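You operate a simulated robot arm through the tools that you are given. There is no shell and no other tool.

Carry out the task below with a simulated robot arm. There is one attempt and no reset: what you move stays moved.

## Task
Seat the cream crucible at melter two, unlatch, fill it, wind back level.
Fine: the seat is under the spout; tilt by the handwheel; latch it again; spill nothing; the other crucibles stay empty. Set down upright: what you pick out.

Only the result counts: the job must be done as asked and must still hold three seconds after the hand-in. Knocking over, shifting, dropping, spilling or breaking anything else fails it.

## Robot
A 7-joint arm with a two-finger parallel gripper, fixed in place. Base frame: the origin is at the foot of the arm, x ahead of it, y to its left, z up; the work surface is at about z = 660. Units: mm, rad, N and s.
Its first joint turns from -2.601 to 2.601 rad. Payload 3.5 kg.
The tool frame sits at the grasp point between the pads (the TCP): z along the fingers, y along the line on which they close. The tips reach 23 mm beyond it. The gripper opens to 94 mm. The fingers are 38 mm wide and 10 mm thick; the gripper's body (54 by 96 mm) begins 39 mm behind the TCP.
Orientation is that of the tool frame in the base frame, as a unit quaternion [w, x, y, z]. With the fingers straight down and closing along the base's y, the tool's x points along the base's -x, its y along +y and its z along -z.

## Interface
- The arm moves only by the tool nudge_tool. Its argument "targets" is a list of rows, each an object (a shift or turn left out is 0, a gripper value left out holds the last) with "angular": the turn, a rotation vector about the base's x, y, z in units of 4 degrees (1.0 is 4 degrees), a list of three; "delta_pos": the shift along the base's x, y, z in units of 25 mm (1.0 is 25 mm), a list of three; "claw": the finger opening in mm, from 0 to 94. In form: [{"angular": [ax, ay, az], "delta_pos": [tx, ty, tz], "claw": claw}, ...]. A call has 1 to 20 rows; each row shifts and turns the commanded pose from where the row before left it. A call with a number of a shift or a turn outside -1 to 1 is refused whole. Each row takes 0.2 s and may step no farther than 50 mm and 0.15 rad from the row before; otherwise, or with a gripper value out of range, the whole call is refused. Where a pose cannot be reached the arm comes as near as it can. A force on the tool above 90 N (or 10 N above the force at the start of the call, whichever is more), or a blocked arm, ends the call early, and 0.2 s more pass. Each finger travels about 153 mm/s and halts on what it meets, pressing with about 22 N; the grip force reading is that of the motor and also rises with nothing between the fingers. The clock runs only during rows and for 0.2 s after the last one: add rows that do not move to give the fingers time. It gives the time, the measured TCP pose, the force on the tool (base axes), the opening and the grip force at its end, in the units of the frame above (readings bear some noise), with the torque about the TCP (base axes, N m) and any sound that the robot's microphone picked up.
- Cameras (640 x 400 px; columns grow to the right, rows downward): "scene" is fixed at [51.2, 651.9, 1395.2]; the picture's right is [0.02, -1.00, 0.00], its down [-0.62, -0.01, -0.78] and it looks along [0.78, 0.01, -0.62] (base axes); focal length 305 px, centre (320, 200). "wrist" rides on the gripper at [86, 16, -74] in the tool frame; the picture's right is [-0.18, 0.98, 0.00], its down [-0.58, -0.11, -0.81] and it looks along [-0.79, -0.15, 0.59] (tool axes); focal length 243 px, centre (320, 200). There is no depth. A picture from a camera that has moved, and an enlarged one, comes with that camera's place and axes in the base frame and with its lens.
- snapshot(camera): a new picture of that camera. The clock stands still meanwhile.
- close_up(camera, box): a new picture of the part [left, top, right, bottom] of that camera's present view, enlarged. The clock stands still meanwhile.
- hand_in(): hands the job in; it is judged then, once.

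Places have to be worked out from the pictures, the camera data and where the tool is seen. Open the gripper and draw the arm clear of the work before you hand the job in, unless the task says otherwise.

The tools are called after "Request:" as name(argument=value, ...) on one line, values as JSON. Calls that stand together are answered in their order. nudge_tool: Moves the arm, as the interface text tells. Its arguments: {"type":"object","properties":{"targets":{"type":"array","items":{"type":"object","properties":{"angular":{"type":"array","items":{"type":"number"}},"delta_pos":{"type":"array","items":{"type":"number"}},"claw":{"type":"number"}}}}},"required":["targets"]} The other tools are called the same way: snapshot (camera) takes a picture; close_up (camera, box) takes an enlarged picture of a part of a camera's view; hand_in () hands the job in.

At the start:

```text
time: 0.0
position: [797.8, 446.5, 1154.8]
tcp_rot: [0.0, 0.0, 1.0, 0.0]
force: [-0.1, 0.3, -0.1]
moment: [-0.04, -0.01, 0.02]
gripper_width: 94.3
finger_force: 0.1
```

scene: 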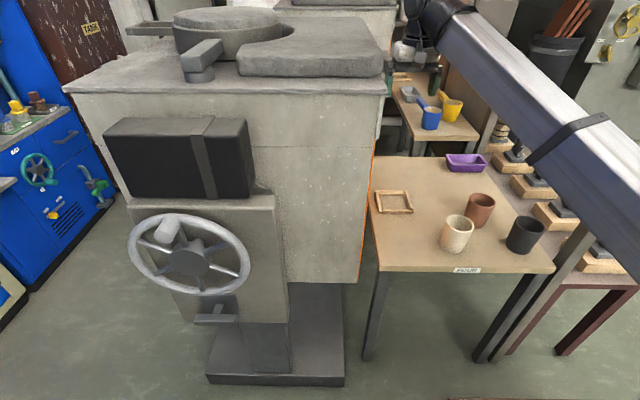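
wrist: 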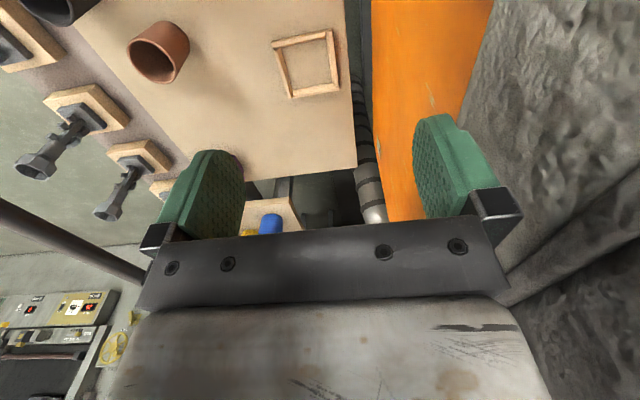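

I start by studying the scene more closely: the furnace (melter), the handwheel, the latch, the table with the crucibles and the seat frame.

Request:
close_up(camera="scene", box=[360, 140, 560, 280])

Request:
close_up(camera="scene", box=[60, 80, 380, 390])

Request:
close_up(camera="scene", box=[360, 0, 640, 180])

Request:
close_up(camera="scene", box=[0, 0, 400, 130])

Request:
snapshot(camera="wrist")

```text
2.86 times, centred on (460, 210) of scene
camera zoom: at [51.2, 651.9, 1395.2], right [0.02, -1.0, 0.0], down [-0.62, -0.01, -0.78], along [0.78, 0.01, -0.62], focal length 872 px, centre (-80, 171)
```

zoom: 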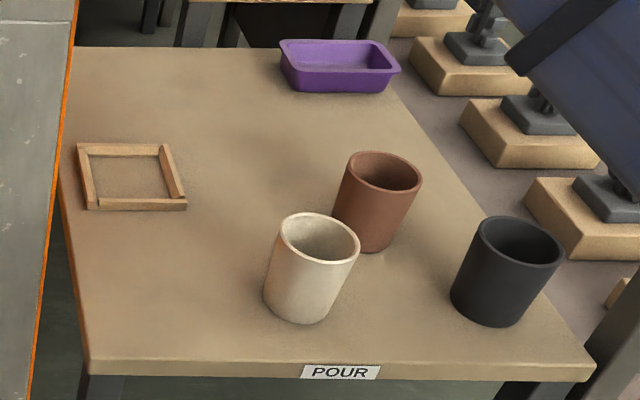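

```text
1.29 times, centred on (220, 235) of scene
camera zoom: at [51.2, 651.9, 1395.2], right [0.02, -1.0, 0.0], down [-0.62, -0.01, -0.78], along [0.78, 0.01, -0.62], focal length 394 px, centre (449, 155)
```

zoom: 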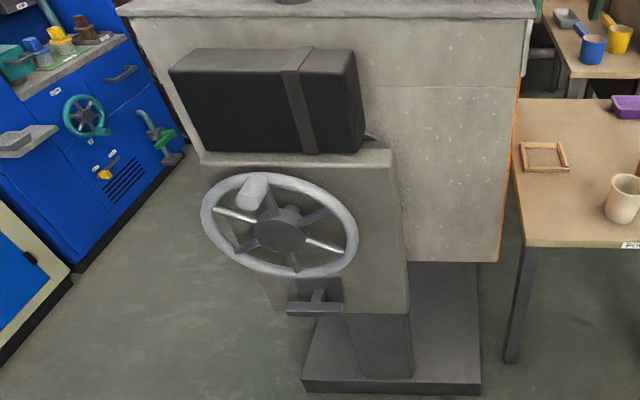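

```text
2.22 times, centred on (500, 90) of scene
camera zoom: at [51.2, 651.9, 1395.2], right [0.02, -1.0, 0.0], down [-0.62, -0.01, -0.78], along [0.78, 0.01, -0.62], focal length 678 px, centre (-80, 444)
```

zoom: 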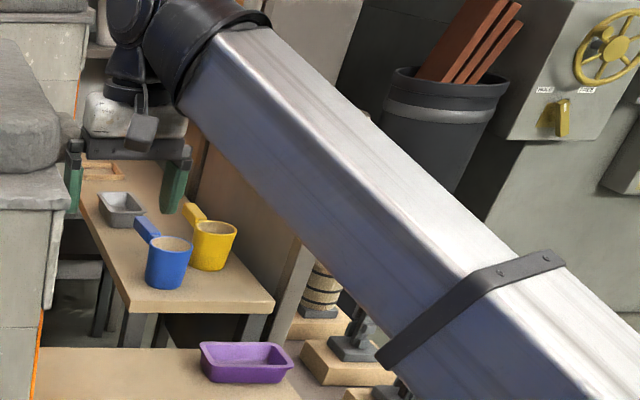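

```text
1.60 times, centred on (200, 65) of scene
camera zoom: at [51.2, 651.9, 1395.2], right [0.02, -1.0, 0.0], down [-0.62, -0.01, -0.78], along [0.78, 0.01, -0.62], focal length 488 px, centre (512, 416)
```

zoom: 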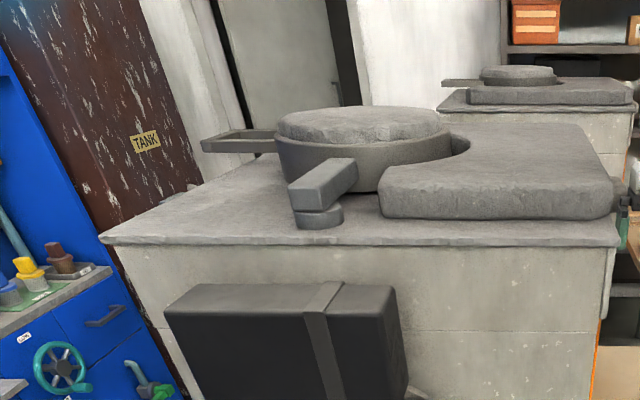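

```text
taken
camera wrist: at [711.1, 462.6, 1230.9], right [0.18, 0.98, 0.0], down [0.58, -0.11, 0.81], along [0.79, -0.15, -0.59], focal length 243 px, centre (320, 200)
```

wrist: 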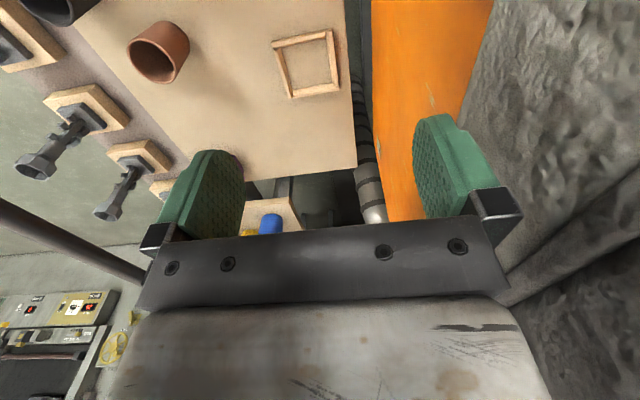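

The nearest furnace is to the left of the table, with its handwheel facing the robot. I can't yet see a melter number, a spout or a latch, so I'll back away from the furnace and look around with the wrist camera.

Request:
nudge_tool(targets=[{"delta_pos": [-0.6, -1, 0]}, {"delta_pos": [-0.6, -1, 0]}, {"delta_pos": [-0.6, -1, 0]}, {"delta_pos": [-0.6, -1, 0]}, {"delta_pos": [-0.6, -1, 0]}, {"delta_pos": [-0.6, -1, 0]}, {"delta_pos": [-0.6, -1, 0]}, {"delta_pos": [-0.6, -1, 0]}, {"delta_pos": [-0.6, -1, 0]}, {"delta_pos": [-0.6, -1, 0]}])

Request:
snapshot(camera="wrist")

Request:
snapshot(camera="scene")

```text
time: 2.3
position: [668.0, 203.4, 1112.4]
tcp_rot: [0.008, 0.013, 1.0, 0.003]
force: [0.0, 18.4, -3.9]
moment: [-1.74, -0.39, -1.93]
gripper_width: 94.0
finger_force: 0.0
out of reach, approached as far as the arm can: row 6, 7, 8, 9, 10
stopped in row 10: the force on the tool passed its limit at 93 N (the readings are from after the stop); the commanded pose is now the measured one
```

```text
taken
camera wrist: at [580.7, 221.4, 1186.8], right [0.21, 0.98, 0.01], down [0.57, -0.13, 0.81], along [0.8, -0.17, -0.58], focal length 243 px, centre (320, 200)
```

wrist: 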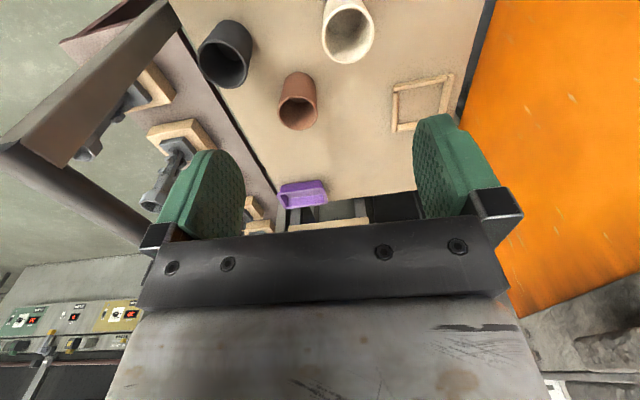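

```text
taken
```

scene: 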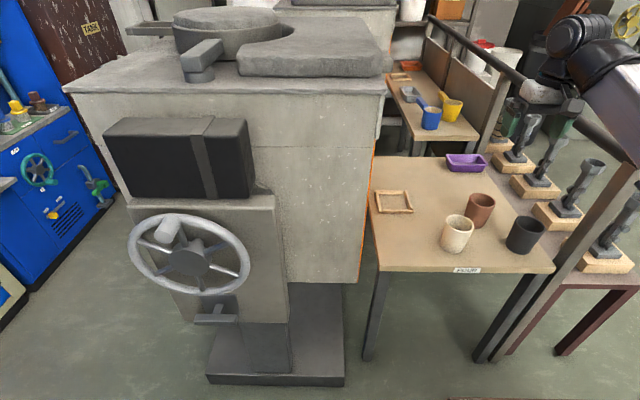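

The move was stopped by a force of unclear origin, with a sideways push still on the tool near the wrist camera. I'll hold still for a moment and re-read before moving on.

Request:
nudge_tool(targets=[{}, {}])

Request:
close_up(camera="scene", box=[480, 0, 640, 180])

```text
time: 2.9
position: [667.8, 204.3, 1112.5]
tcp_rot: [0.007, 0.013, 1.0, 0.004]
force: [-1.9, 28.8, -11.6]
moment: [-2.66, -1.26, -2.79]
gripper_width: 94.1
finger_force: 0.0
```

```text
2.22 times, centred on (560, 90) of scene
camera zoom: at [51.2, 651.9, 1395.2], right [0.02, -1.0, 0.0], down [-0.62, -0.01, -0.78], along [0.78, 0.01, -0.62], focal length 678 px, centre (-213, 444)
```

zoom: 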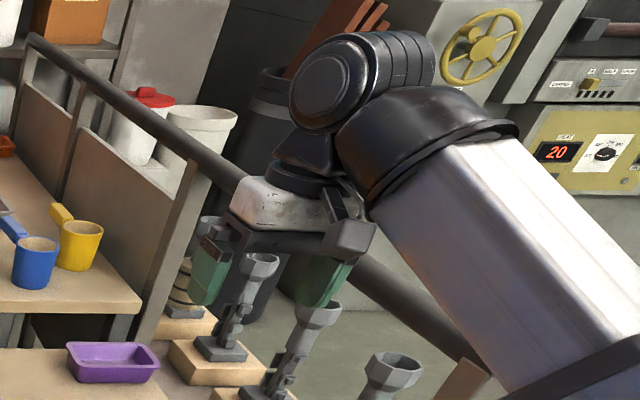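

The enlarged picture shows the wrist camera housing resting against the robot's own forearm, so the arm was just folded too tight. I'll move forward and down a little to free it, then check the force.

Request:
nudge_tool(targets=[{"delta_pos": [0.8, 0.4, -0.2]}, {"delta_pos": [1, 0.2, -0.5]}, {"delta_pos": [1, 0, -0.8]}, {}])

Request:
snapshot(camera="wrist")

```text
time: 3.9
position: [736.9, 219.0, 1074.6]
tcp_rot: [0.006, 0.012, 1.0, 0.003]
force: [-0.6, -0.3, -0.3]
moment: [0.0, 0.0, 0.02]
gripper_width: 94.0
finger_force: 0.0
```

```text
taken
camera wrist: at [649.3, 235.9, 1149.3], right [0.21, 0.98, 0.01], down [0.57, -0.13, 0.81], along [0.8, -0.16, -0.58], focal length 243 px, centre (320, 200)
```

wrist: 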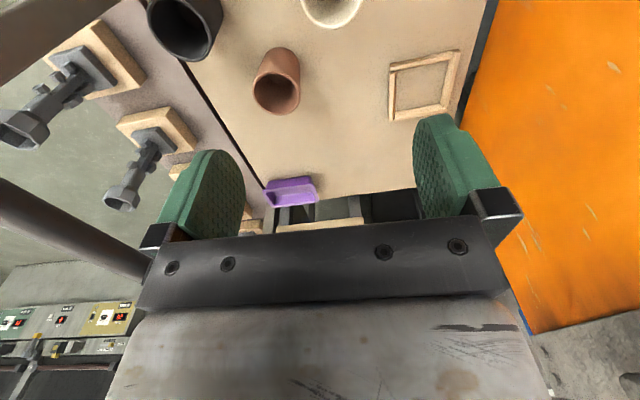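

Contact is gone. Now I turn the tool about the vertical to look toward the furnace on the left.

Request:
nudge_tool(targets=[{"angular": [0, 0, 1]}, {"angular": [0, 0, 1]}, {"angular": [0, 0, 1]}, {"angular": [0, 0, 1]}, {"angular": [0, 0, 1]}, {"angular": [0, 0, 1]}, {"angular": [0, 0, 1]}, {"angular": [0, 0, 1]}, {"angular": [0, 0, 1]}, {"angular": [0, 0, 1]}])

Request:
snapshot(camera="wrist")

```text
time: 5.3
position: [740.1, 219.5, 1075.3]
tcp_rot: [0.012, -0.179, 0.984, 0.005]
force: [5.4, -4.0, -7.9]
moment: [0.43, -0.3, 0.43]
gripper_width: 93.7
finger_force: 0.0
stopped in row 6: the force on the tool passed its limit at 91 N (the readings are from after the stop); the commanded pose is now the measured one
```

```text
taken
camera wrist: at [650.9, 202.5, 1148.2], right [-0.17, 0.98, 0.01], down [0.56, 0.09, 0.82], along [0.81, 0.15, -0.57], focal length 243 px, centre (320, 200)
```

wrist: 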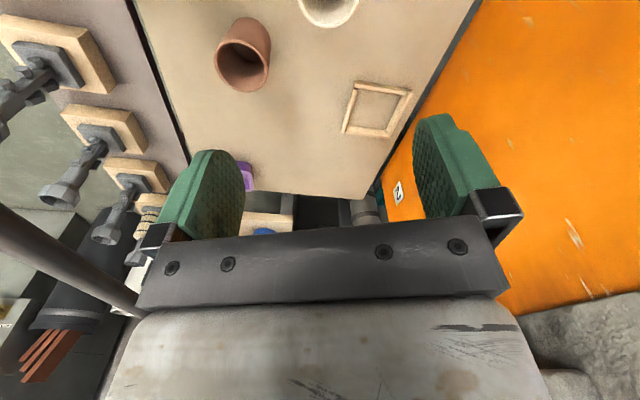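

A label shows on the orange wall; I zoom in on it. The camera touched the forearm again on the turn, so after this I'll need to be lower or farther out before turning.

Request:
close_up(camera="wrist", box=[330, 130, 450, 240])

Request:
nudge_tool(targets=[{"delta_pos": [0.8, 0, -0.8]}, {"delta_pos": [0.6, 0, -1]}, {"delta_pos": [0.4, 0, -1]}, {"delta_pos": [0, 0, -1]}, {}])

Request:
snapshot(camera="wrist")

Request:
snapshot(camera="scene")

```text
3.64 times, centred on (390, 185) of wrist
camera zoom: at [650.9, 202.5, 1148.2], right [-0.17, 0.98, 0.01], down [0.56, 0.09, 0.82], along [0.81, 0.15, -0.57], focal length 882 px, centre (66, 254)
```

zoom: 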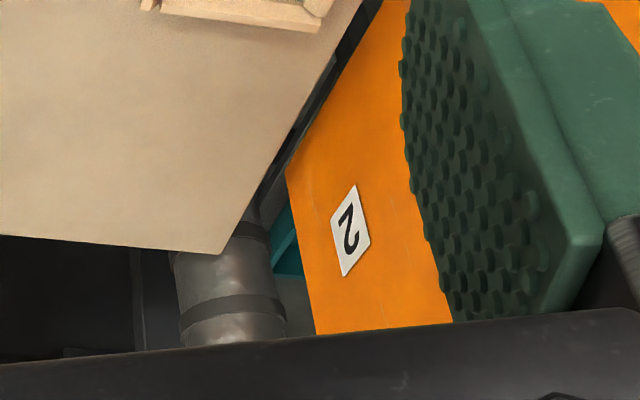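

```text
time: 6.5
position: [785.7, 218.8, 980.1]
tcp_rot: [0.012, -0.178, 0.984, 0.006]
force: [-0.5, 0.0, -0.2]
moment: [0.01, 0.03, -0.01]
gripper_width: 94.3
finger_force: 0.1
```

```text
taken
camera wrist: at [697.6, 201.6, 1053.6], right [-0.17, 0.98, 0.01], down [0.56, 0.09, 0.82], along [0.81, 0.15, -0.57], focal length 243 px, centre (320, 200)
```

wrist: 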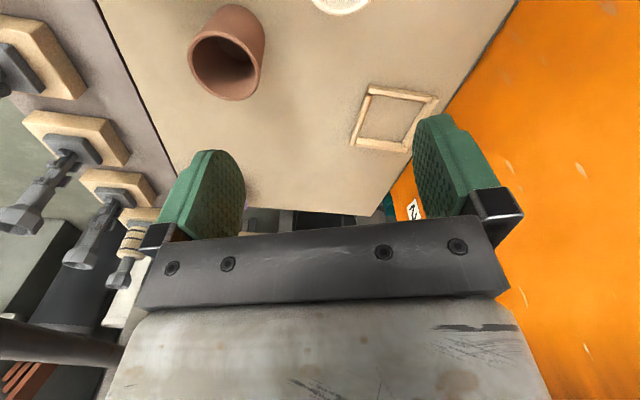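

```text
taken
```

scene: 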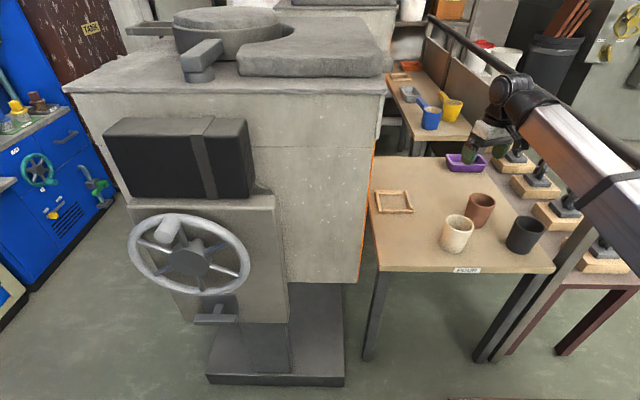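

The orange wall carries a "2", so the furnace beside the table is melter two, and its wall is at about y = 530. Next I look closely at the handwheel, the possible latches and the furnace top.

Request:
close_up(camera="scene", box=[110, 195, 290, 335])

Request:
close_up(camera="scene", box=[120, 0, 400, 100])

Request:
close_up(camera="scene", box=[90, 100, 270, 220])

Request:
close_up(camera="scene", box=[0, 100, 120, 240])

```text
2.86 times, centred on (200, 265) of scene
camera zoom: at [51.2, 651.9, 1395.2], right [0.02, -1.0, 0.0], down [-0.62, -0.01, -0.78], along [0.78, 0.01, -0.62], focal length 872 px, centre (663, 14)
```

zoom: 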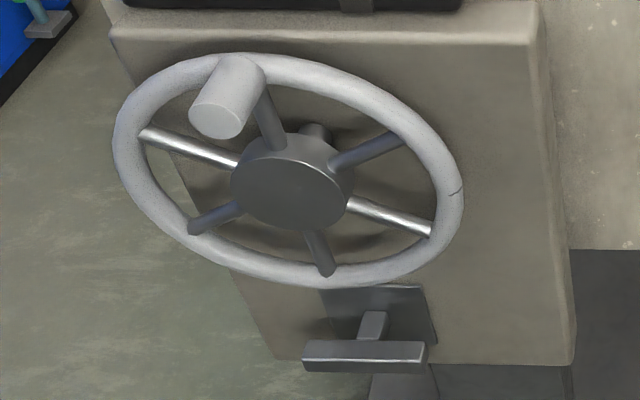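

```text
2.29 times, centred on (260, 50) of scene
camera zoom: at [51.2, 651.9, 1395.2], right [0.02, -1.0, 0.0], down [-0.62, -0.01, -0.78], along [0.78, 0.01, -0.62], focal length 697 px, centre (457, 543)
```

zoom: 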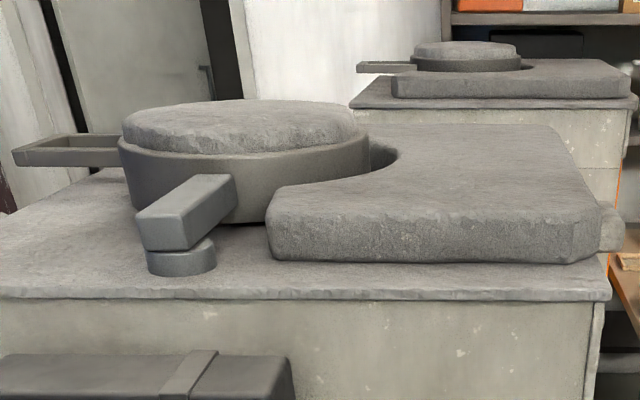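

```text
3.33 times, centred on (180, 160) of scene
camera zoom: at [51.2, 651.9, 1395.2], right [0.02, -1.0, 0.0], down [-0.62, -0.01, -0.78], along [0.78, 0.01, -0.62], focal length 1017 px, centre (787, 333)
```

zoom: 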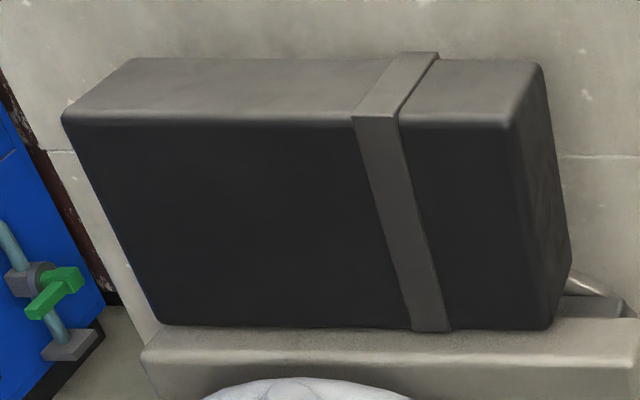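

```text
2.86 times, centred on (60, 170) of scene
camera zoom: at [51.2, 651.9, 1395.2], right [0.02, -1.0, 0.0], down [-0.62, -0.01, -0.78], along [0.78, 0.01, -0.62], focal length 872 px, centre (1063, 286)
```

zoom: 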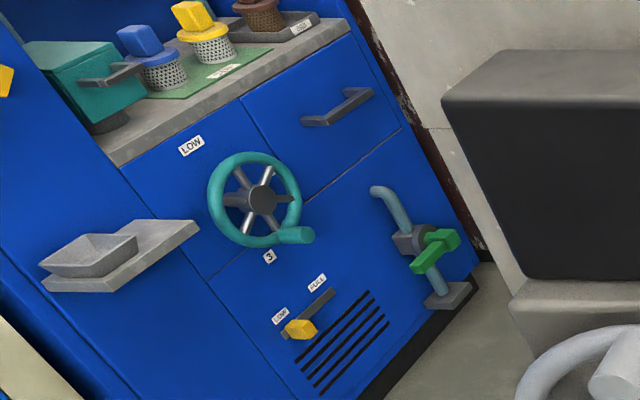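

The spout nub is just visible at the right of the furnace top, roughly above the wooden frame, and a T-handle latch is below the handwheel on the front pedestal. I'll draw back to a lower, safer radius and then swing around to view the wheel and latch.

Request:
nudge_tool(targets=[{"delta_pos": [-0.9, 0, -0.4]}, {"delta_pos": [-0.9, 0, -0.4]}, {"delta_pos": [-0.9, 0, -0.4]}, {"delta_pos": [-0.9, 0, -0.4]}, {"delta_pos": [-0.9, 0.2, -0.3]}, {"delta_pos": [-0.9, 0.2, 0]}, {}])

Request:
snapshot(camera="wrist")

```text
time: 8.1
position: [647.9, 228.2, 934.2]
tcp_rot: [0.012, -0.178, 0.984, 0.006]
force: [-0.3, -0.1, -0.6]
moment: [-0.02, 0.01, 0.02]
gripper_width: 94.2
finger_force: 0.1
```

```text
taken
camera wrist: at [560.1, 212.2, 1007.1], right [-0.17, 0.98, 0.01], down [0.57, 0.09, 0.82], along [0.81, 0.15, -0.57], focal length 243 px, centre (320, 200)
```

wrist: 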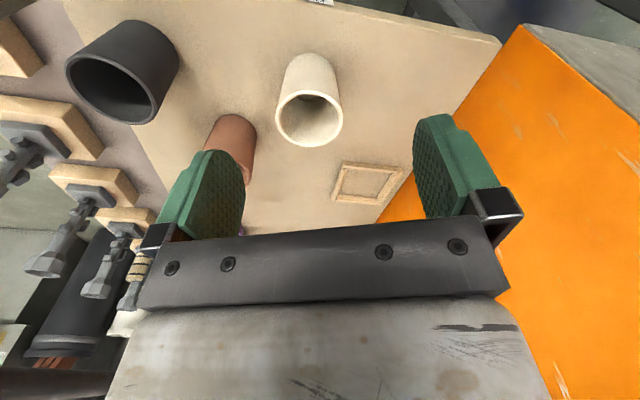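

Clear of everything. Now I swing left around the base, turning the tool with the arm, to look at the handwheel front.

Request:
nudge_tool(targets=[{"delta_pos": [-0.7, 0.6, 0], "angular": [0, 0, 1]}, {"delta_pos": [-0.8, 0.8, 0], "angular": [0, 0, 1]}, {"delta_pos": [-0.8, 0.9, 0], "angular": [0, 0, 1]}, {"delta_pos": [-0.8, 1, 0], "angular": [0, 0, 1]}, {"delta_pos": [-0.8, 1, 0.2], "angular": [0, 0, 1]}, {"delta_pos": [-0.8, 1, 0.2], "angular": [0, 0, 1]}, {"delta_pos": [-0.8, 1, 0.2], "angular": [0, 0, 1]}, {"delta_pos": [-0.8, 1, 0.2], "angular": [0, 0, 1]}, {}])

Request:
snapshot(camera="wrist")

Request:
snapshot(camera="scene")

```text
time: 10.1
position: [492.1, 412.0, 953.8]
tcp_rot: [0.011, -0.443, 0.897, 0.008]
force: [0.7, -0.4, -1.1]
moment: [0.0, -0.01, 0.0]
gripper_width: 93.8
finger_force: 0.0
```

```text
taken
camera wrist: at [425.4, 351.5, 1027.0], right [-0.67, 0.74, 0.01], down [0.43, 0.38, 0.82], along [0.61, 0.55, -0.57], focal length 243 px, centre (320, 200)
```

wrist: 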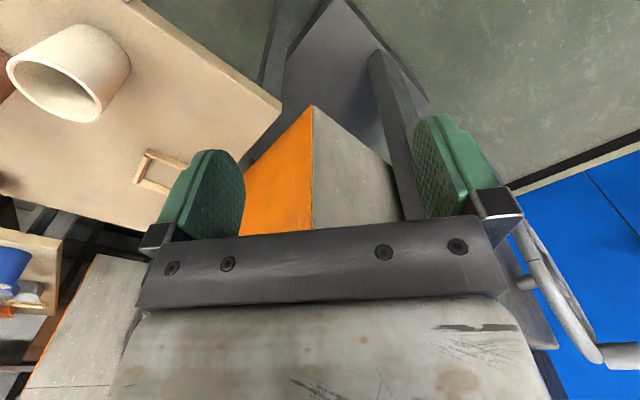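

```text
taken
```

scene: 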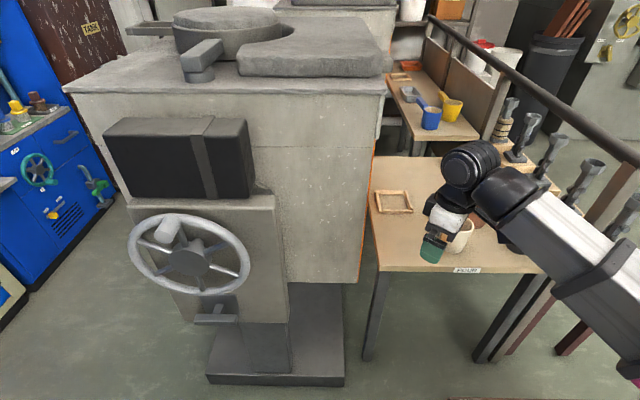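

The wheel rim is now at the right edge of the wrist view. I continue left and turn a bit more to get the wheel and latch centred.

Request:
nudge_tool(targets=[{"delta_pos": [-0.8, 0.7, 0.2], "angular": [0, 0, 1]}, {"delta_pos": [-0.8, 0.8, 0.2], "angular": [0, 0, 1]}, {"delta_pos": [-0.8, 0.8, 0.2], "angular": [0, 0, 1]}, {"delta_pos": [-0.8, 0.8, 0.2], "angular": [0, 0, 1]}, {"delta_pos": [-0.8, 0.8, 0.2]}, {"delta_pos": [-0.6, 0.8, 0.2]}, {"delta_pos": [-0.6, 0.8, 0.2]}, {}])

Request:
snapshot(camera="wrist")

```text
time: 11.9
position: [362.1, 547.8, 987.2]
tcp_rot: [0.007, -0.563, 0.826, 0.01]
force: [-0.1, 0.2, -0.5]
moment: [0.04, -0.04, 0.0]
gripper_width: 94.1
finger_force: 0.1
```

```text
taken
camera wrist: at [314.0, 471.2, 1061.5], right [-0.85, 0.53, 0.01], down [0.31, 0.48, 0.82], along [0.43, 0.7, -0.57], focal length 243 px, centre (320, 200)
```

wrist: 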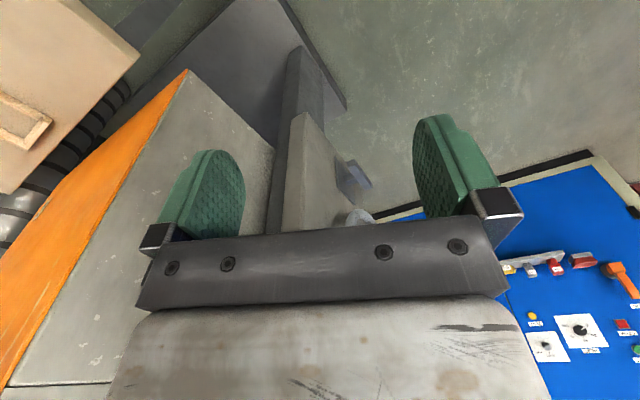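

The T-handle latch shows at (355,180) but the wheel is hidden behind the gripper. I move farther left and higher to look down on the wheel.

Request:
nudge_tool(targets=[{"delta_pos": [0, 1, 0.5]}, {"delta_pos": [0, 1, 0.5]}, {"delta_pos": [0, 1, 0.5]}, {"delta_pos": [0, 1, 0.5]}, {"delta_pos": [0, 1, 0.5]}, {"delta_pos": [0, 1, 0.5]}, {"delta_pos": [0, 1, 0.5]}, {}])

Request:
snapshot(camera="wrist")

Request:
snapshot(camera="scene")

```text
time: 13.7
position: [361.0, 722.6, 1074.2]
tcp_rot: [0.01, -0.563, 0.826, 0.01]
force: [2.2, 0.8, -5.8]
moment: [0.39, -0.02, 0.19]
gripper_width: 94.1
finger_force: 0.0
```

```text
taken
camera wrist: at [314.3, 646.4, 1147.4], right [-0.85, 0.53, 0.01], down [0.31, 0.48, 0.82], along [0.43, 0.7, -0.57], focal length 243 px, centre (320, 200)
```

wrist: 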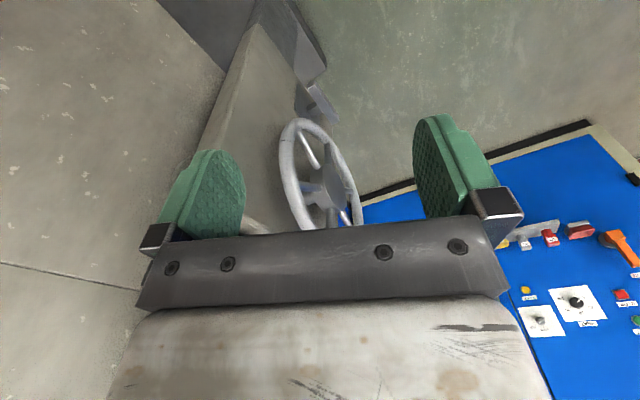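

```text
taken
```

scene: 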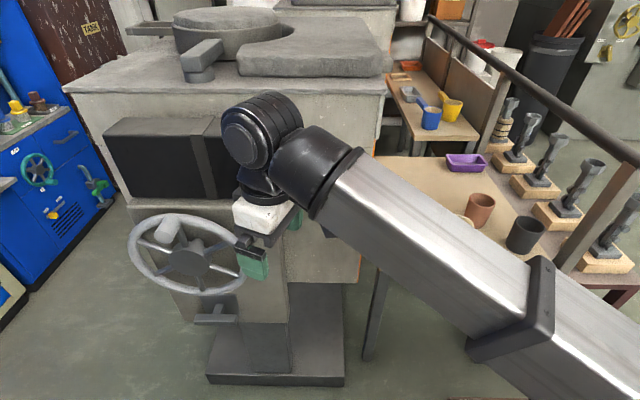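

The wheel is in view now; I zoom in to locate its hub, rim and the latch handle.

Request:
close_up(camera="wrist", box=[220, 60, 420, 240])

Request:
close_up(camera="scene", box=[110, 180, 310, 330])

```text
2.22 times, centred on (320, 150) of wrist
camera zoom: at [314.3, 646.4, 1147.4], right [-0.85, 0.53, 0.01], down [0.31, 0.48, 0.82], along [0.43, 0.7, -0.57], focal length 539 px, centre (320, 311)
```

zoom: 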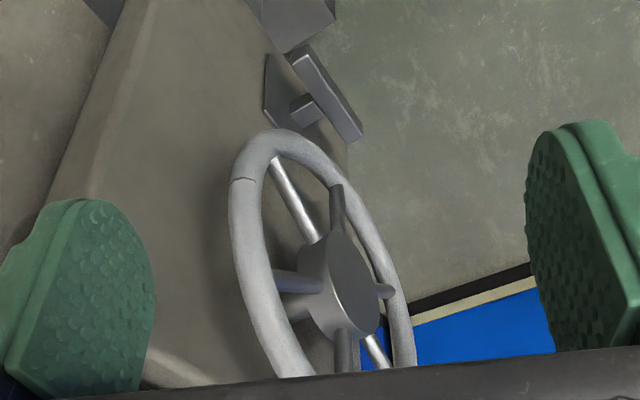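

```text
2.67 times, centred on (210, 255) of scene
camera zoom: at [51.2, 651.9, 1395.2], right [0.02, -1.0, 0.0], down [-0.62, -0.01, -0.78], along [0.78, 0.01, -0.62], focal length 814 px, centre (613, 53)
```

zoom: 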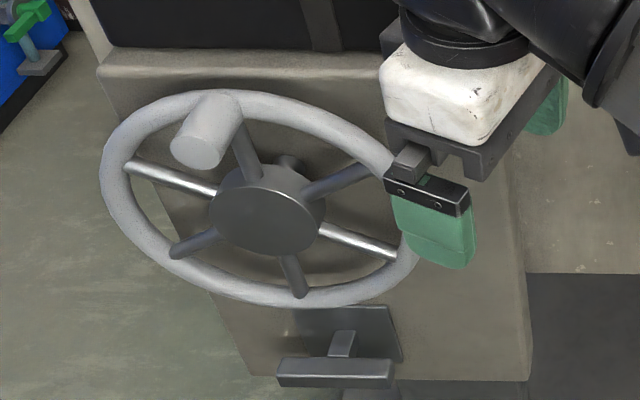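

Triangulating the two views puts the wheel hub at about [460, 926, 906] with its crank knob at the top (about [415, 924, 1021]). The T-handle is at about [472, 929, 657]. The crucible has to be seated first, so I'll retrace the path back toward the table.

Request:
nudge_tool(targets=[{"delta_pos": [0, -1, -0.5]}, {"delta_pos": [0, -1, -0.5]}, {"delta_pos": [0, -1, -0.5]}, {"delta_pos": [0, -1, -0.5]}, {"delta_pos": [0, -1, -0.5]}, {"delta_pos": [0, -1, -0.5]}, {"delta_pos": [0, -1, -0.5]}, {"delta_pos": [0.8, -0.9, -0.3], "angular": [0, 0, -1]}, {"delta_pos": [0.8, -0.9, -0.3], "angular": [0, 0, -1]}, {"delta_pos": [0.8, -0.9, -0.3], "angular": [0, 0, -1]}, {"delta_pos": [0.8, -0.9, -0.3], "angular": [0, 0, -1]}, {"delta_pos": [0.8, -0.9, -0.3], "angular": [0, 0, -1]}, {"delta_pos": [0.8, -0.9, -0.3], "angular": [0, 0, -1]}, {"delta_pos": [0.8, -1, 0], "angular": [0, 0, -1]}, {"delta_pos": [0.8, -1, 0], "angular": [0, 0, -1]}, {"delta_pos": [0.8, -1, 0], "angular": [0, 0, -1]}, {"delta_pos": [0.8, -1, 0], "angular": [0, 0, -1]}, {"delta_pos": [0.8, -1, 0], "angular": [0, 0, -1]}, {"delta_pos": [0.8, -1, 0], "angular": [0, 0, -1]}, {}])

Request:
snapshot(camera="wrist")

```text
time: 17.9
position: [600.4, 265.1, 945.2]
tcp_rot: [0.012, -0.178, 0.984, 0.005]
force: [0.1, 0.4, -0.6]
moment: [0.0, -0.05, 0.02]
gripper_width: 94.0
finger_force: 0.1
```

```text
taken
camera wrist: at [512.5, 248.8, 1017.7], right [-0.17, 0.99, 0.01], down [0.57, 0.09, 0.82], along [0.81, 0.15, -0.57], focal length 243 px, centre (320, 200)
```

wrist: 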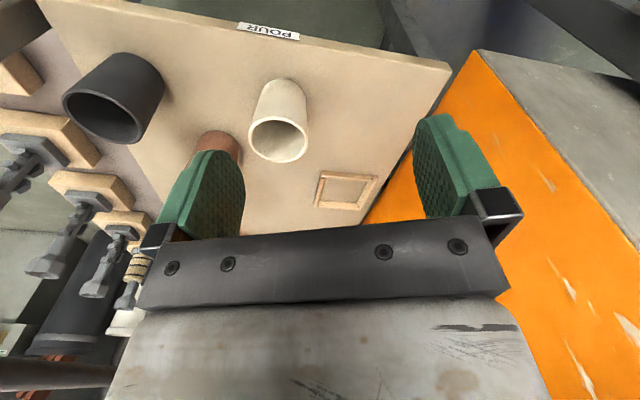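

Back over the table edge. I zoom in on the cream crucible to measure its rim and shape, and on the frame.

Request:
close_up(camera="wrist", box=[220, 50, 400, 220])

Request:
close_up(camera="scene", box=[420, 190, 520, 270])

Request:
close_up(camera="scene", box=[355, 40, 435, 220])

```text
2.35 times, centred on (310, 135) of wrist
camera zoom: at [512.5, 248.8, 1017.7], right [-0.17, 0.99, 0.01], down [0.57, 0.09, 0.82], along [0.81, 0.15, -0.57], focal length 571 px, centre (344, 353)
```

zoom: 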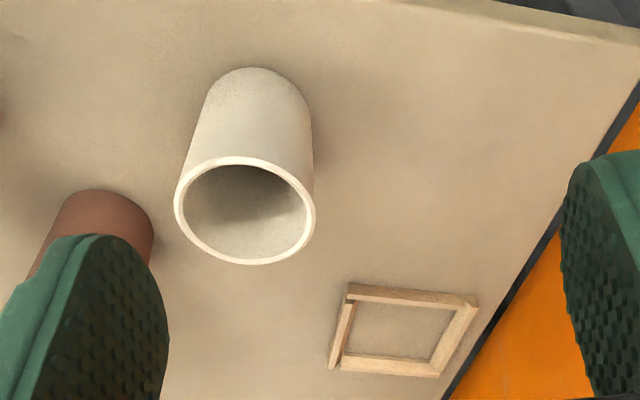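

```text
5.00 times, centred on (470, 230) of scene
camera zoom: at [51.2, 651.9, 1395.2], right [0.02, -1.0, 0.0], down [-0.62, -0.01, -0.78], along [0.78, 0.01, -0.62], focal length 1525 px, centre (-430, 50)
```

zoom: 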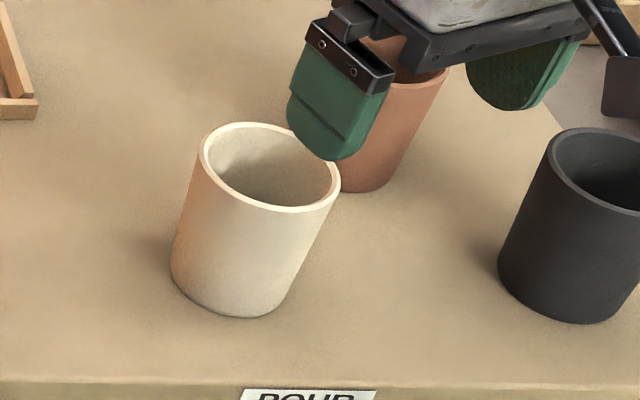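

```text
2.22 times, centred on (395, 130) of scene
camera zoom: at [51.2, 651.9, 1395.2], right [0.02, -1.0, 0.0], down [-0.62, -0.01, -0.78], along [0.78, 0.01, -0.62], focal length 678 px, centre (153, 356)
```

zoom: 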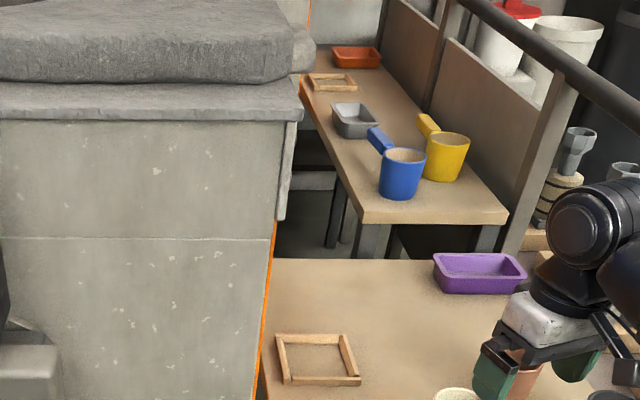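

The cream rim measures about 84 mm across at roughly [744, 234, 759], so it fits the 94 mm opening. The seat, at about [962, 387], is beyond straight-down reach, so I'll tilt the tool outward about 28° and hold that tilt for both pick and place.

Request:
nudge_tool(targets=[{"delta_pos": [0.8, -0.17, -0.3], "angular": [0.35, -0.937, 0], "claw": 94}, {"delta_pos": [0.8, -0.17, -0.3], "angular": [0.35, -0.937, 0]}, {"delta_pos": [0.8, -0.17, -0.3], "angular": [0.35, -0.937, 0]}, {"delta_pos": [0.8, -0.17, -0.3], "angular": [0.35, -0.937, 0]}, {"delta_pos": [0.8, -0.17, -0.3], "angular": [0.35, -0.937, 0]}, {"delta_pos": [0.8, -0.17, -0.3], "angular": [0.35, -0.937, 0]}, {"delta_pos": [0.8, -0.17, -0.3], "angular": [0.35, -0.937, 0]}, {}])

Request:
snapshot(camera="wrist")

Request:
snapshot(camera="scene")

```text
time: 19.7
position: [740.3, 235.4, 889.8]
tcp_rot: [0.25, -0.173, 0.951, 0.048]
force: [0.2, -0.2, 0.1]
moment: [0.01, 0.02, 0.0]
gripper_width: 93.9
finger_force: 0.0
```

```text
taken
camera wrist: at [629.4, 211.3, 912.9], right [-0.2, 0.98, 0.1], down [0.14, -0.07, 0.99], along [0.97, 0.21, -0.12], focal length 243 px, centre (320, 200)
```

wrist: 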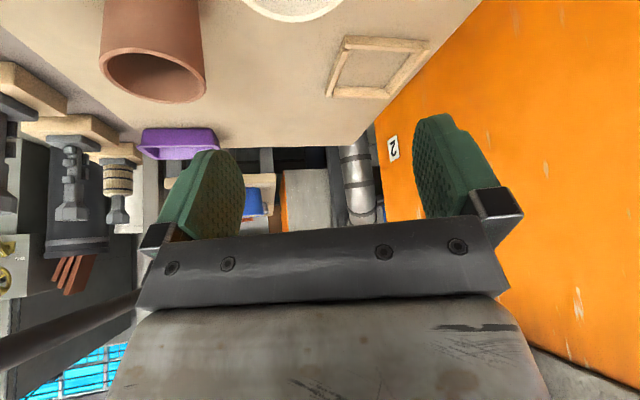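

```text
taken
```

scene: 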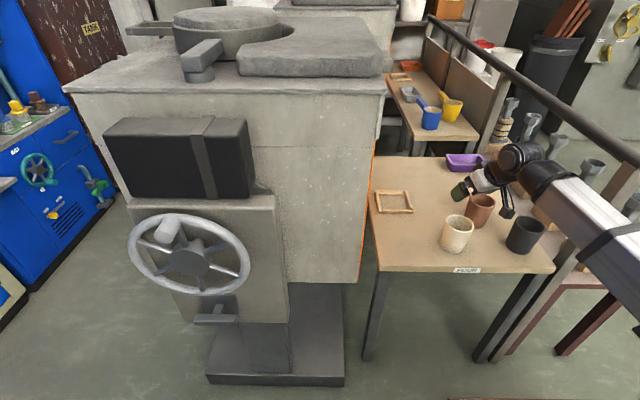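

The tilt is about 30° with the fingers closing horizontally. I'll align over the crucible axis (744, 234) and descend to just above its rim for a check.

Request:
nudge_tool(targets=[{"delta_pos": [0.15, -0.05, -0.8]}, {"delta_pos": [0, 0, -0.9]}, {"delta_pos": [0, 0, -0.9]}, {"delta_pos": [0, 0, -0.9]}, {}])

Request:
snapshot(camera="wrist")

Request:
close_up(camera="scene", box=[420, 150, 540, 270])

```text
time: 20.9
position: [746.0, 233.5, 801.9]
tcp_rot: [0.25, -0.173, 0.951, 0.049]
force: [-0.2, -0.7, 0.2]
moment: [0.01, -0.02, -0.01]
gripper_width: 94.0
finger_force: 0.0
```

```text
taken
camera wrist: at [634.7, 209.3, 825.0], right [-0.2, 0.98, 0.1], down [0.14, -0.07, 0.99], along [0.97, 0.21, -0.13], focal length 243 px, centre (320, 200)
```

wrist: 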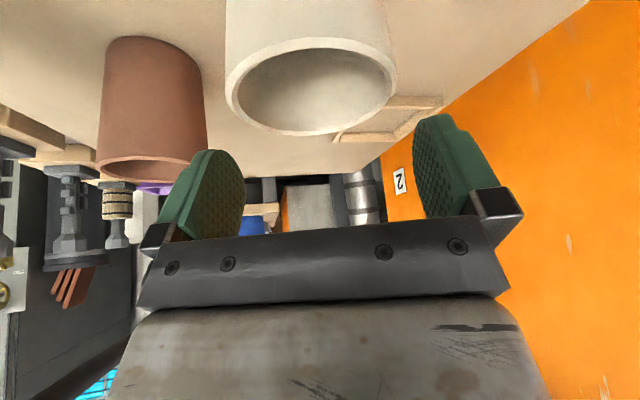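

```text
3.33 times, centred on (480, 210) of scene
camera zoom: at [51.2, 651.9, 1395.2], right [0.02, -1.0, 0.0], down [-0.62, -0.01, -0.78], along [0.78, 0.01, -0.62], focal length 1017 px, centre (-213, 167)
```

zoom: 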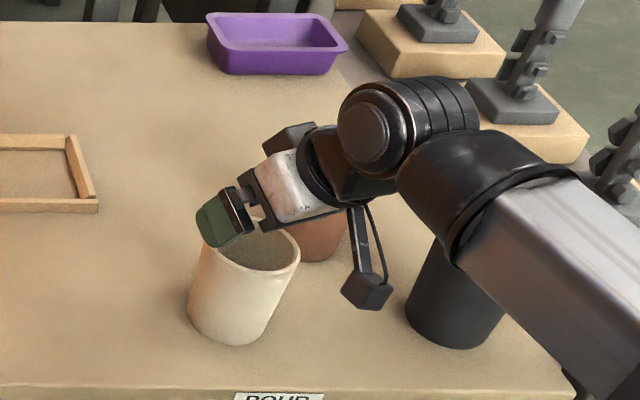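

The rim appears centred where predicted, and the two fingers straddle it. I descend to about 12 mm below the rim and close.

Request:
nudge_tool(targets=[{"delta_pos": [-0.04, 0.017, -0.8]}, {"delta_pos": [-0.04, 0.017, -0.8]}, {"delta_pos": [0, 0, -0.58]}, {}])

Request:
snapshot(camera="wrist")

Request:
close_up(camera="scene", box=[420, 150, 540, 270])

```text
time: 21.9
position: [744.8, 234.2, 748.5]
tcp_rot: [0.25, -0.173, 0.952, 0.047]
force: [0.2, -0.5, 0.2]
moment: [-0.02, 0.02, 0.01]
gripper_width: 94.1
finger_force: 0.1
```

```text
taken
camera wrist: at [634.5, 210.2, 770.9], right [-0.2, 0.98, 0.1], down [0.14, -0.07, 0.99], along [0.97, 0.21, -0.13], focal length 243 px, centre (320, 200)
```

wrist: 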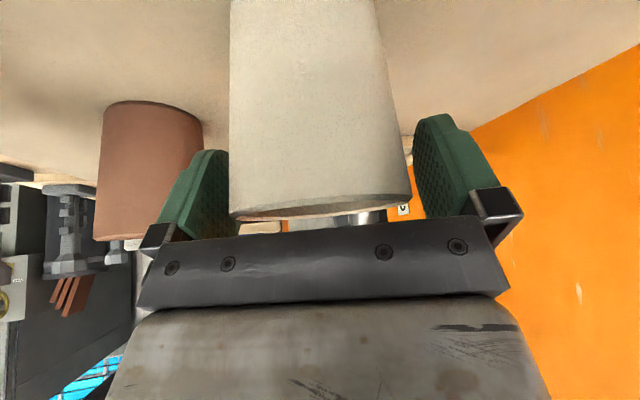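

```text
3.33 times, centred on (480, 210) of scene
camera zoom: at [51.2, 651.9, 1395.2], right [0.02, -1.0, 0.0], down [-0.62, -0.01, -0.78], along [0.78, 0.01, -0.62], focal length 1017 px, centre (-213, 167)
```

zoom: 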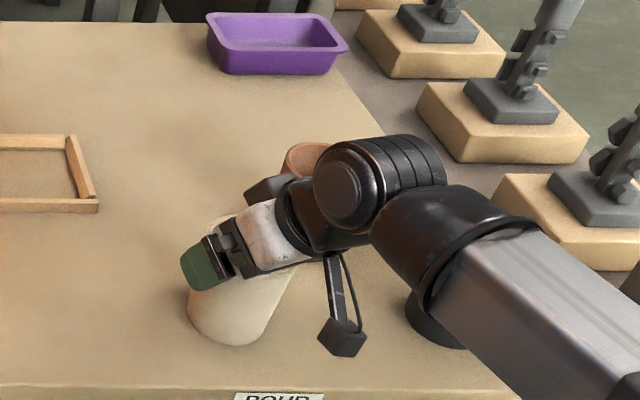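

The fingers straddle the crucible with the body clear of the rim. I close the gripper.

Request:
nudge_tool(targets=[{"claw": 70}, {"claw": 70}, {"claw": 70}])

Request:
snapshot(camera="wrist")

```text
time: 22.7
position: [744.8, 234.7, 749.1]
tcp_rot: [0.25, -0.172, 0.952, 0.047]
force: [1.4, -0.3, 2.5]
moment: [0.09, -0.09, -0.05]
gripper_width: 77.9
finger_force: 22.0
```

```text
taken
camera wrist: at [634.5, 210.2, 771.0], right [-0.2, 0.98, 0.1], down [0.14, -0.07, 0.99], along [0.97, 0.21, -0.13], focal length 243 px, centre (320, 200)
```

wrist: 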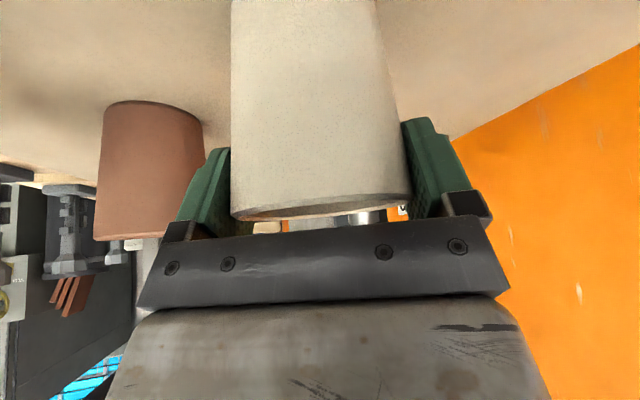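

The grip holds at 77.9 mm with 22 N. I lift gently by about 50 mm and check that the crucible hangs straight.

Request:
nudge_tool(targets=[{"delta_pos": [0, 0, 0.2]}, {"delta_pos": [0, 0, 0.4]}, {"delta_pos": [0, 0, 0.6]}, {"delta_pos": [0, 0, 0.6]}, {"delta_pos": [0, 0, 0.4]}, {}])

Request:
snapshot(camera="wrist")

Request:
close_up(camera="scene", box=[420, 150, 540, 270])

```text
time: 24.1
position: [744.3, 237.3, 803.5]
tcp_rot: [0.249, -0.172, 0.952, 0.047]
force: [-0.1, 0.0, -2.7]
moment: [0.01, 0.01, 0.0]
gripper_width: 77.7
finger_force: 22.0
```

```text
taken
camera wrist: at [632.6, 211.2, 826.2], right [-0.2, 0.98, 0.1], down [0.14, -0.07, 0.99], along [0.97, 0.21, -0.13], focal length 243 px, centre (320, 200)
```

wrist: 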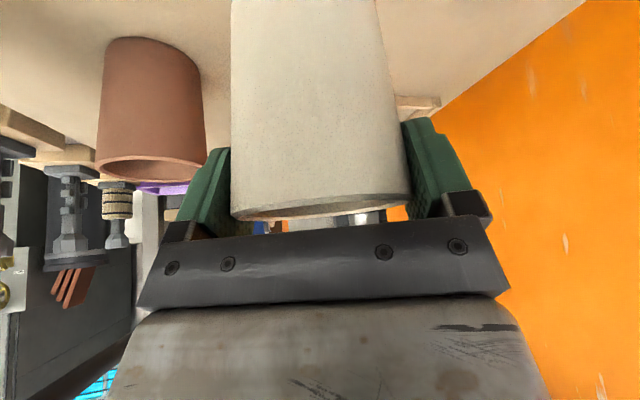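

```text
3.33 times, centred on (480, 210) of scene
camera zoom: at [51.2, 651.9, 1395.2], right [0.02, -1.0, 0.0], down [-0.62, -0.01, -0.78], along [0.78, 0.01, -0.62], focal length 1017 px, centre (-213, 167)
```

zoom: 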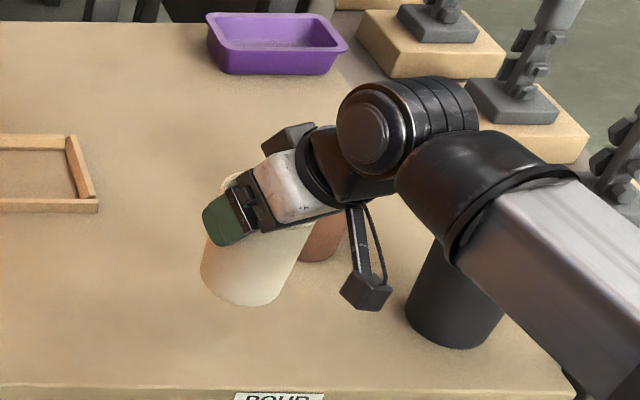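

The crucible is held (2.7 N) and hangs straight. I carry it toward the frame at about [958, 386], stopping there at height for a check.

Request:
nudge_tool(targets=[{"delta_pos": [0.5, 0.35, 0]}, {"delta_pos": [0.854, 0.6, 0]}, {"delta_pos": [0.854, 0.6, 0]}, {"delta_pos": [0.854, 0.6, 0]}, {"delta_pos": [0.854, 0.6, 0]}, {"delta_pos": [0.854, 0.6, 0]}, {"delta_pos": [0.854, 0.6, 0]}, {"delta_pos": [0.854, 0.6, 0]}, {"delta_pos": [0.854, 0.6, 0]}, {"delta_pos": [0.854, 0.6, 0]}, {"delta_pos": [0.354, 0.25, 0]}, {}])

Request:
snapshot(camera="wrist")

Request:
snapshot(camera="scene")

Request:
close_up(camera="scene", box=[350, 140, 470, 230])

```text
time: 26.7
position: [954.8, 384.0, 803.4]
tcp_rot: [0.251, -0.173, 0.951, 0.047]
force: [0.8, -0.3, -3.5]
moment: [0.05, -0.04, 0.0]
gripper_width: 77.8
finger_force: 22.1
```

```text
taken
camera wrist: at [844.9, 358.7, 827.1], right [-0.2, 0.98, 0.1], down [0.14, -0.07, 0.99], along [0.97, 0.21, -0.13], focal length 243 px, centre (320, 200)
```

wrist: 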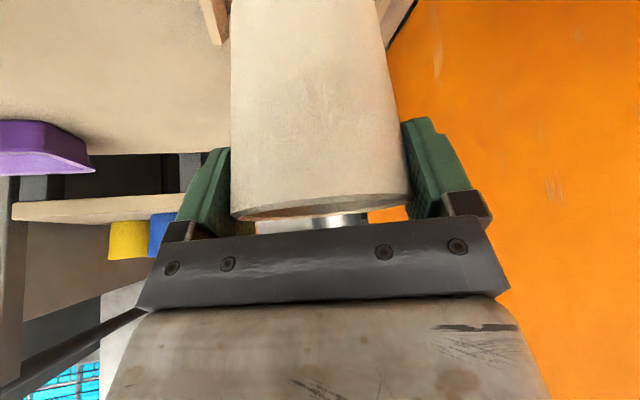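

```text
taken
```

scene: 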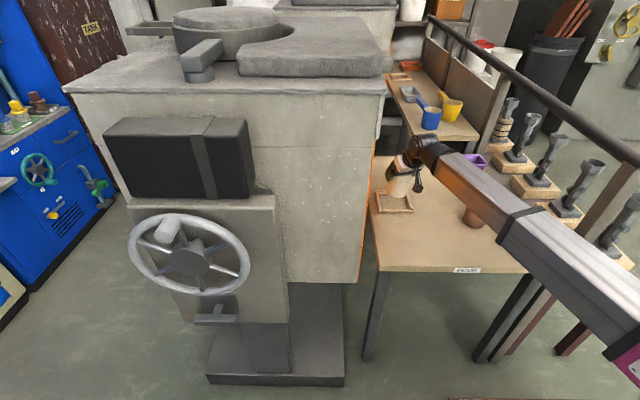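

```text
4.44 times, centred on (410, 185) of scene
camera zoom: at [51.2, 651.9, 1395.2], right [0.02, -1.0, 0.0], down [-0.62, -0.01, -0.78], along [0.78, 0.01, -0.62], focal length 1356 px, centre (-80, 267)
```

zoom: 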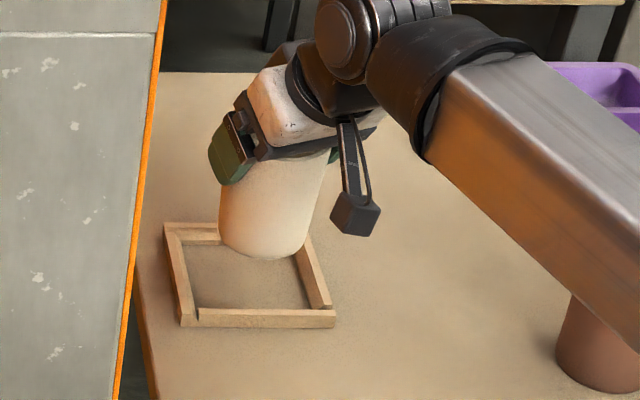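

The crucible is held above the frame. I zoom in with both cameras to compare its position with the frame's inside before lowering.

Request:
close_up(camera="wrist", box=[180, 0, 440, 110])

Request:
close_up(camera="scene", box=[365, 175, 435, 220])

```text
2.46 times, centred on (310, 55) of wrist
camera zoom: at [844.9, 358.7, 827.1], right [-0.2, 0.98, 0.1], down [0.14, -0.07, 0.99], along [0.97, 0.21, -0.13], focal length 597 px, centre (345, 557)
```

zoom: 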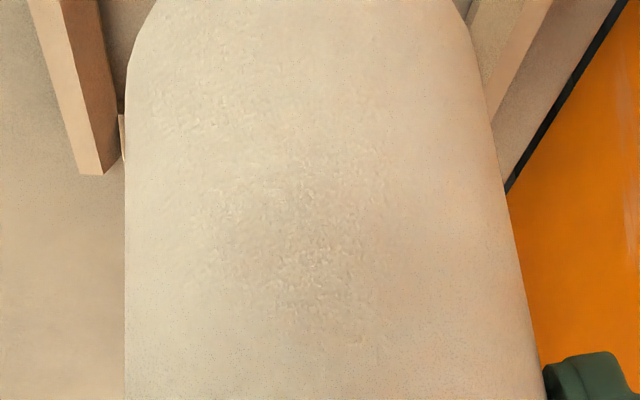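

```text
8.89 times, centred on (400, 198) of scene
camera zoom: at [51.2, 651.9, 1395.2], right [0.02, -1.0, 0.0], down [-0.62, -0.01, -0.78], along [0.78, 0.01, -0.62], focal length 2712 px, centre (-391, 222)
```

zoom: 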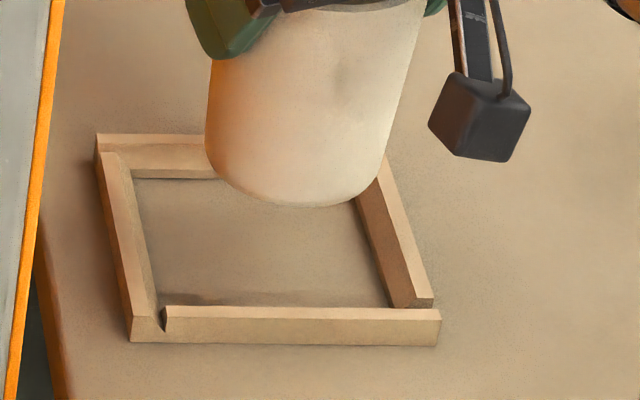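

From the enlarged view the frame spans about x 900–1028 and y 326–453, 13 mm high, so its centre is near [964, 390]. I shift by (+9, +6) mm and lower to just above the frame.

Request:
nudge_tool(targets=[{"delta_pos": [0.36, 0.24, -0.3]}, {"delta_pos": [0, 0, -0.5]}, {"delta_pos": [0, 0, -0.4]}, {}])

Request:
close_up(camera="scene", box=[365, 175, 435, 220])

Request:
close_up(camera="wrist", box=[180, 0, 440, 110])

```text
time: 27.7
position: [964.7, 389.0, 772.8]
tcp_rot: [0.251, -0.173, 0.951, 0.048]
force: [0.3, -0.8, -2.8]
moment: [-0.01, -0.03, -0.05]
gripper_width: 77.9
finger_force: 21.8
```

```text
8.89 times, centred on (400, 198) of scene
camera zoom: at [51.2, 651.9, 1395.2], right [0.02, -1.0, 0.0], down [-0.62, -0.01, -0.78], along [0.78, 0.01, -0.62], focal length 2712 px, centre (-391, 222)
```

zoom: 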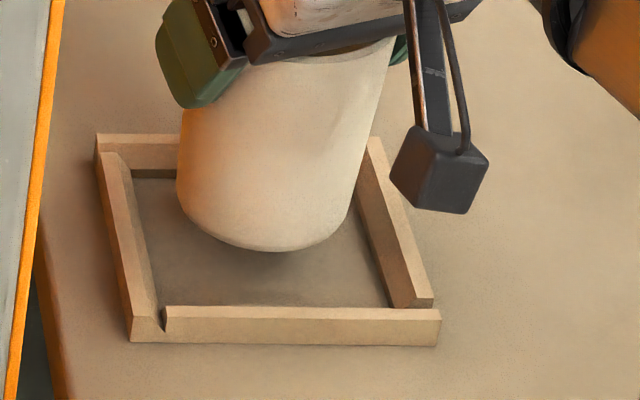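

```text
2.46 times, centred on (310, 55) of wrist
camera zoom: at [854.4, 365.0, 796.3], right [-0.2, 0.98, 0.1], down [0.14, -0.07, 0.99], along [0.97, 0.21, -0.13], focal length 597 px, centre (345, 557)
```

zoom: 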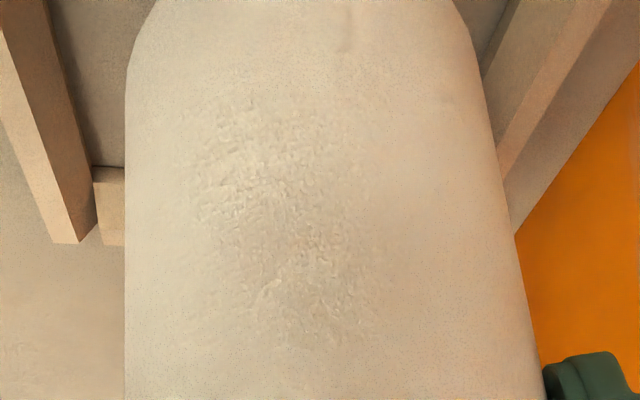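

It is centred inside the frame. I lower to a few millimetres above the table and read the force.

Request:
nudge_tool(targets=[{"delta_pos": [0, 0, -0.4]}, {"delta_pos": [0, 0, -0.4]}, {}])

```text
time: 28.5
position: [965.9, 389.6, 752.3]
tcp_rot: [0.25, -0.173, 0.952, 0.048]
force: [1.4, -0.4, -3.8]
moment: [0.03, 0.01, -0.03]
gripper_width: 77.8
finger_force: 21.4
```

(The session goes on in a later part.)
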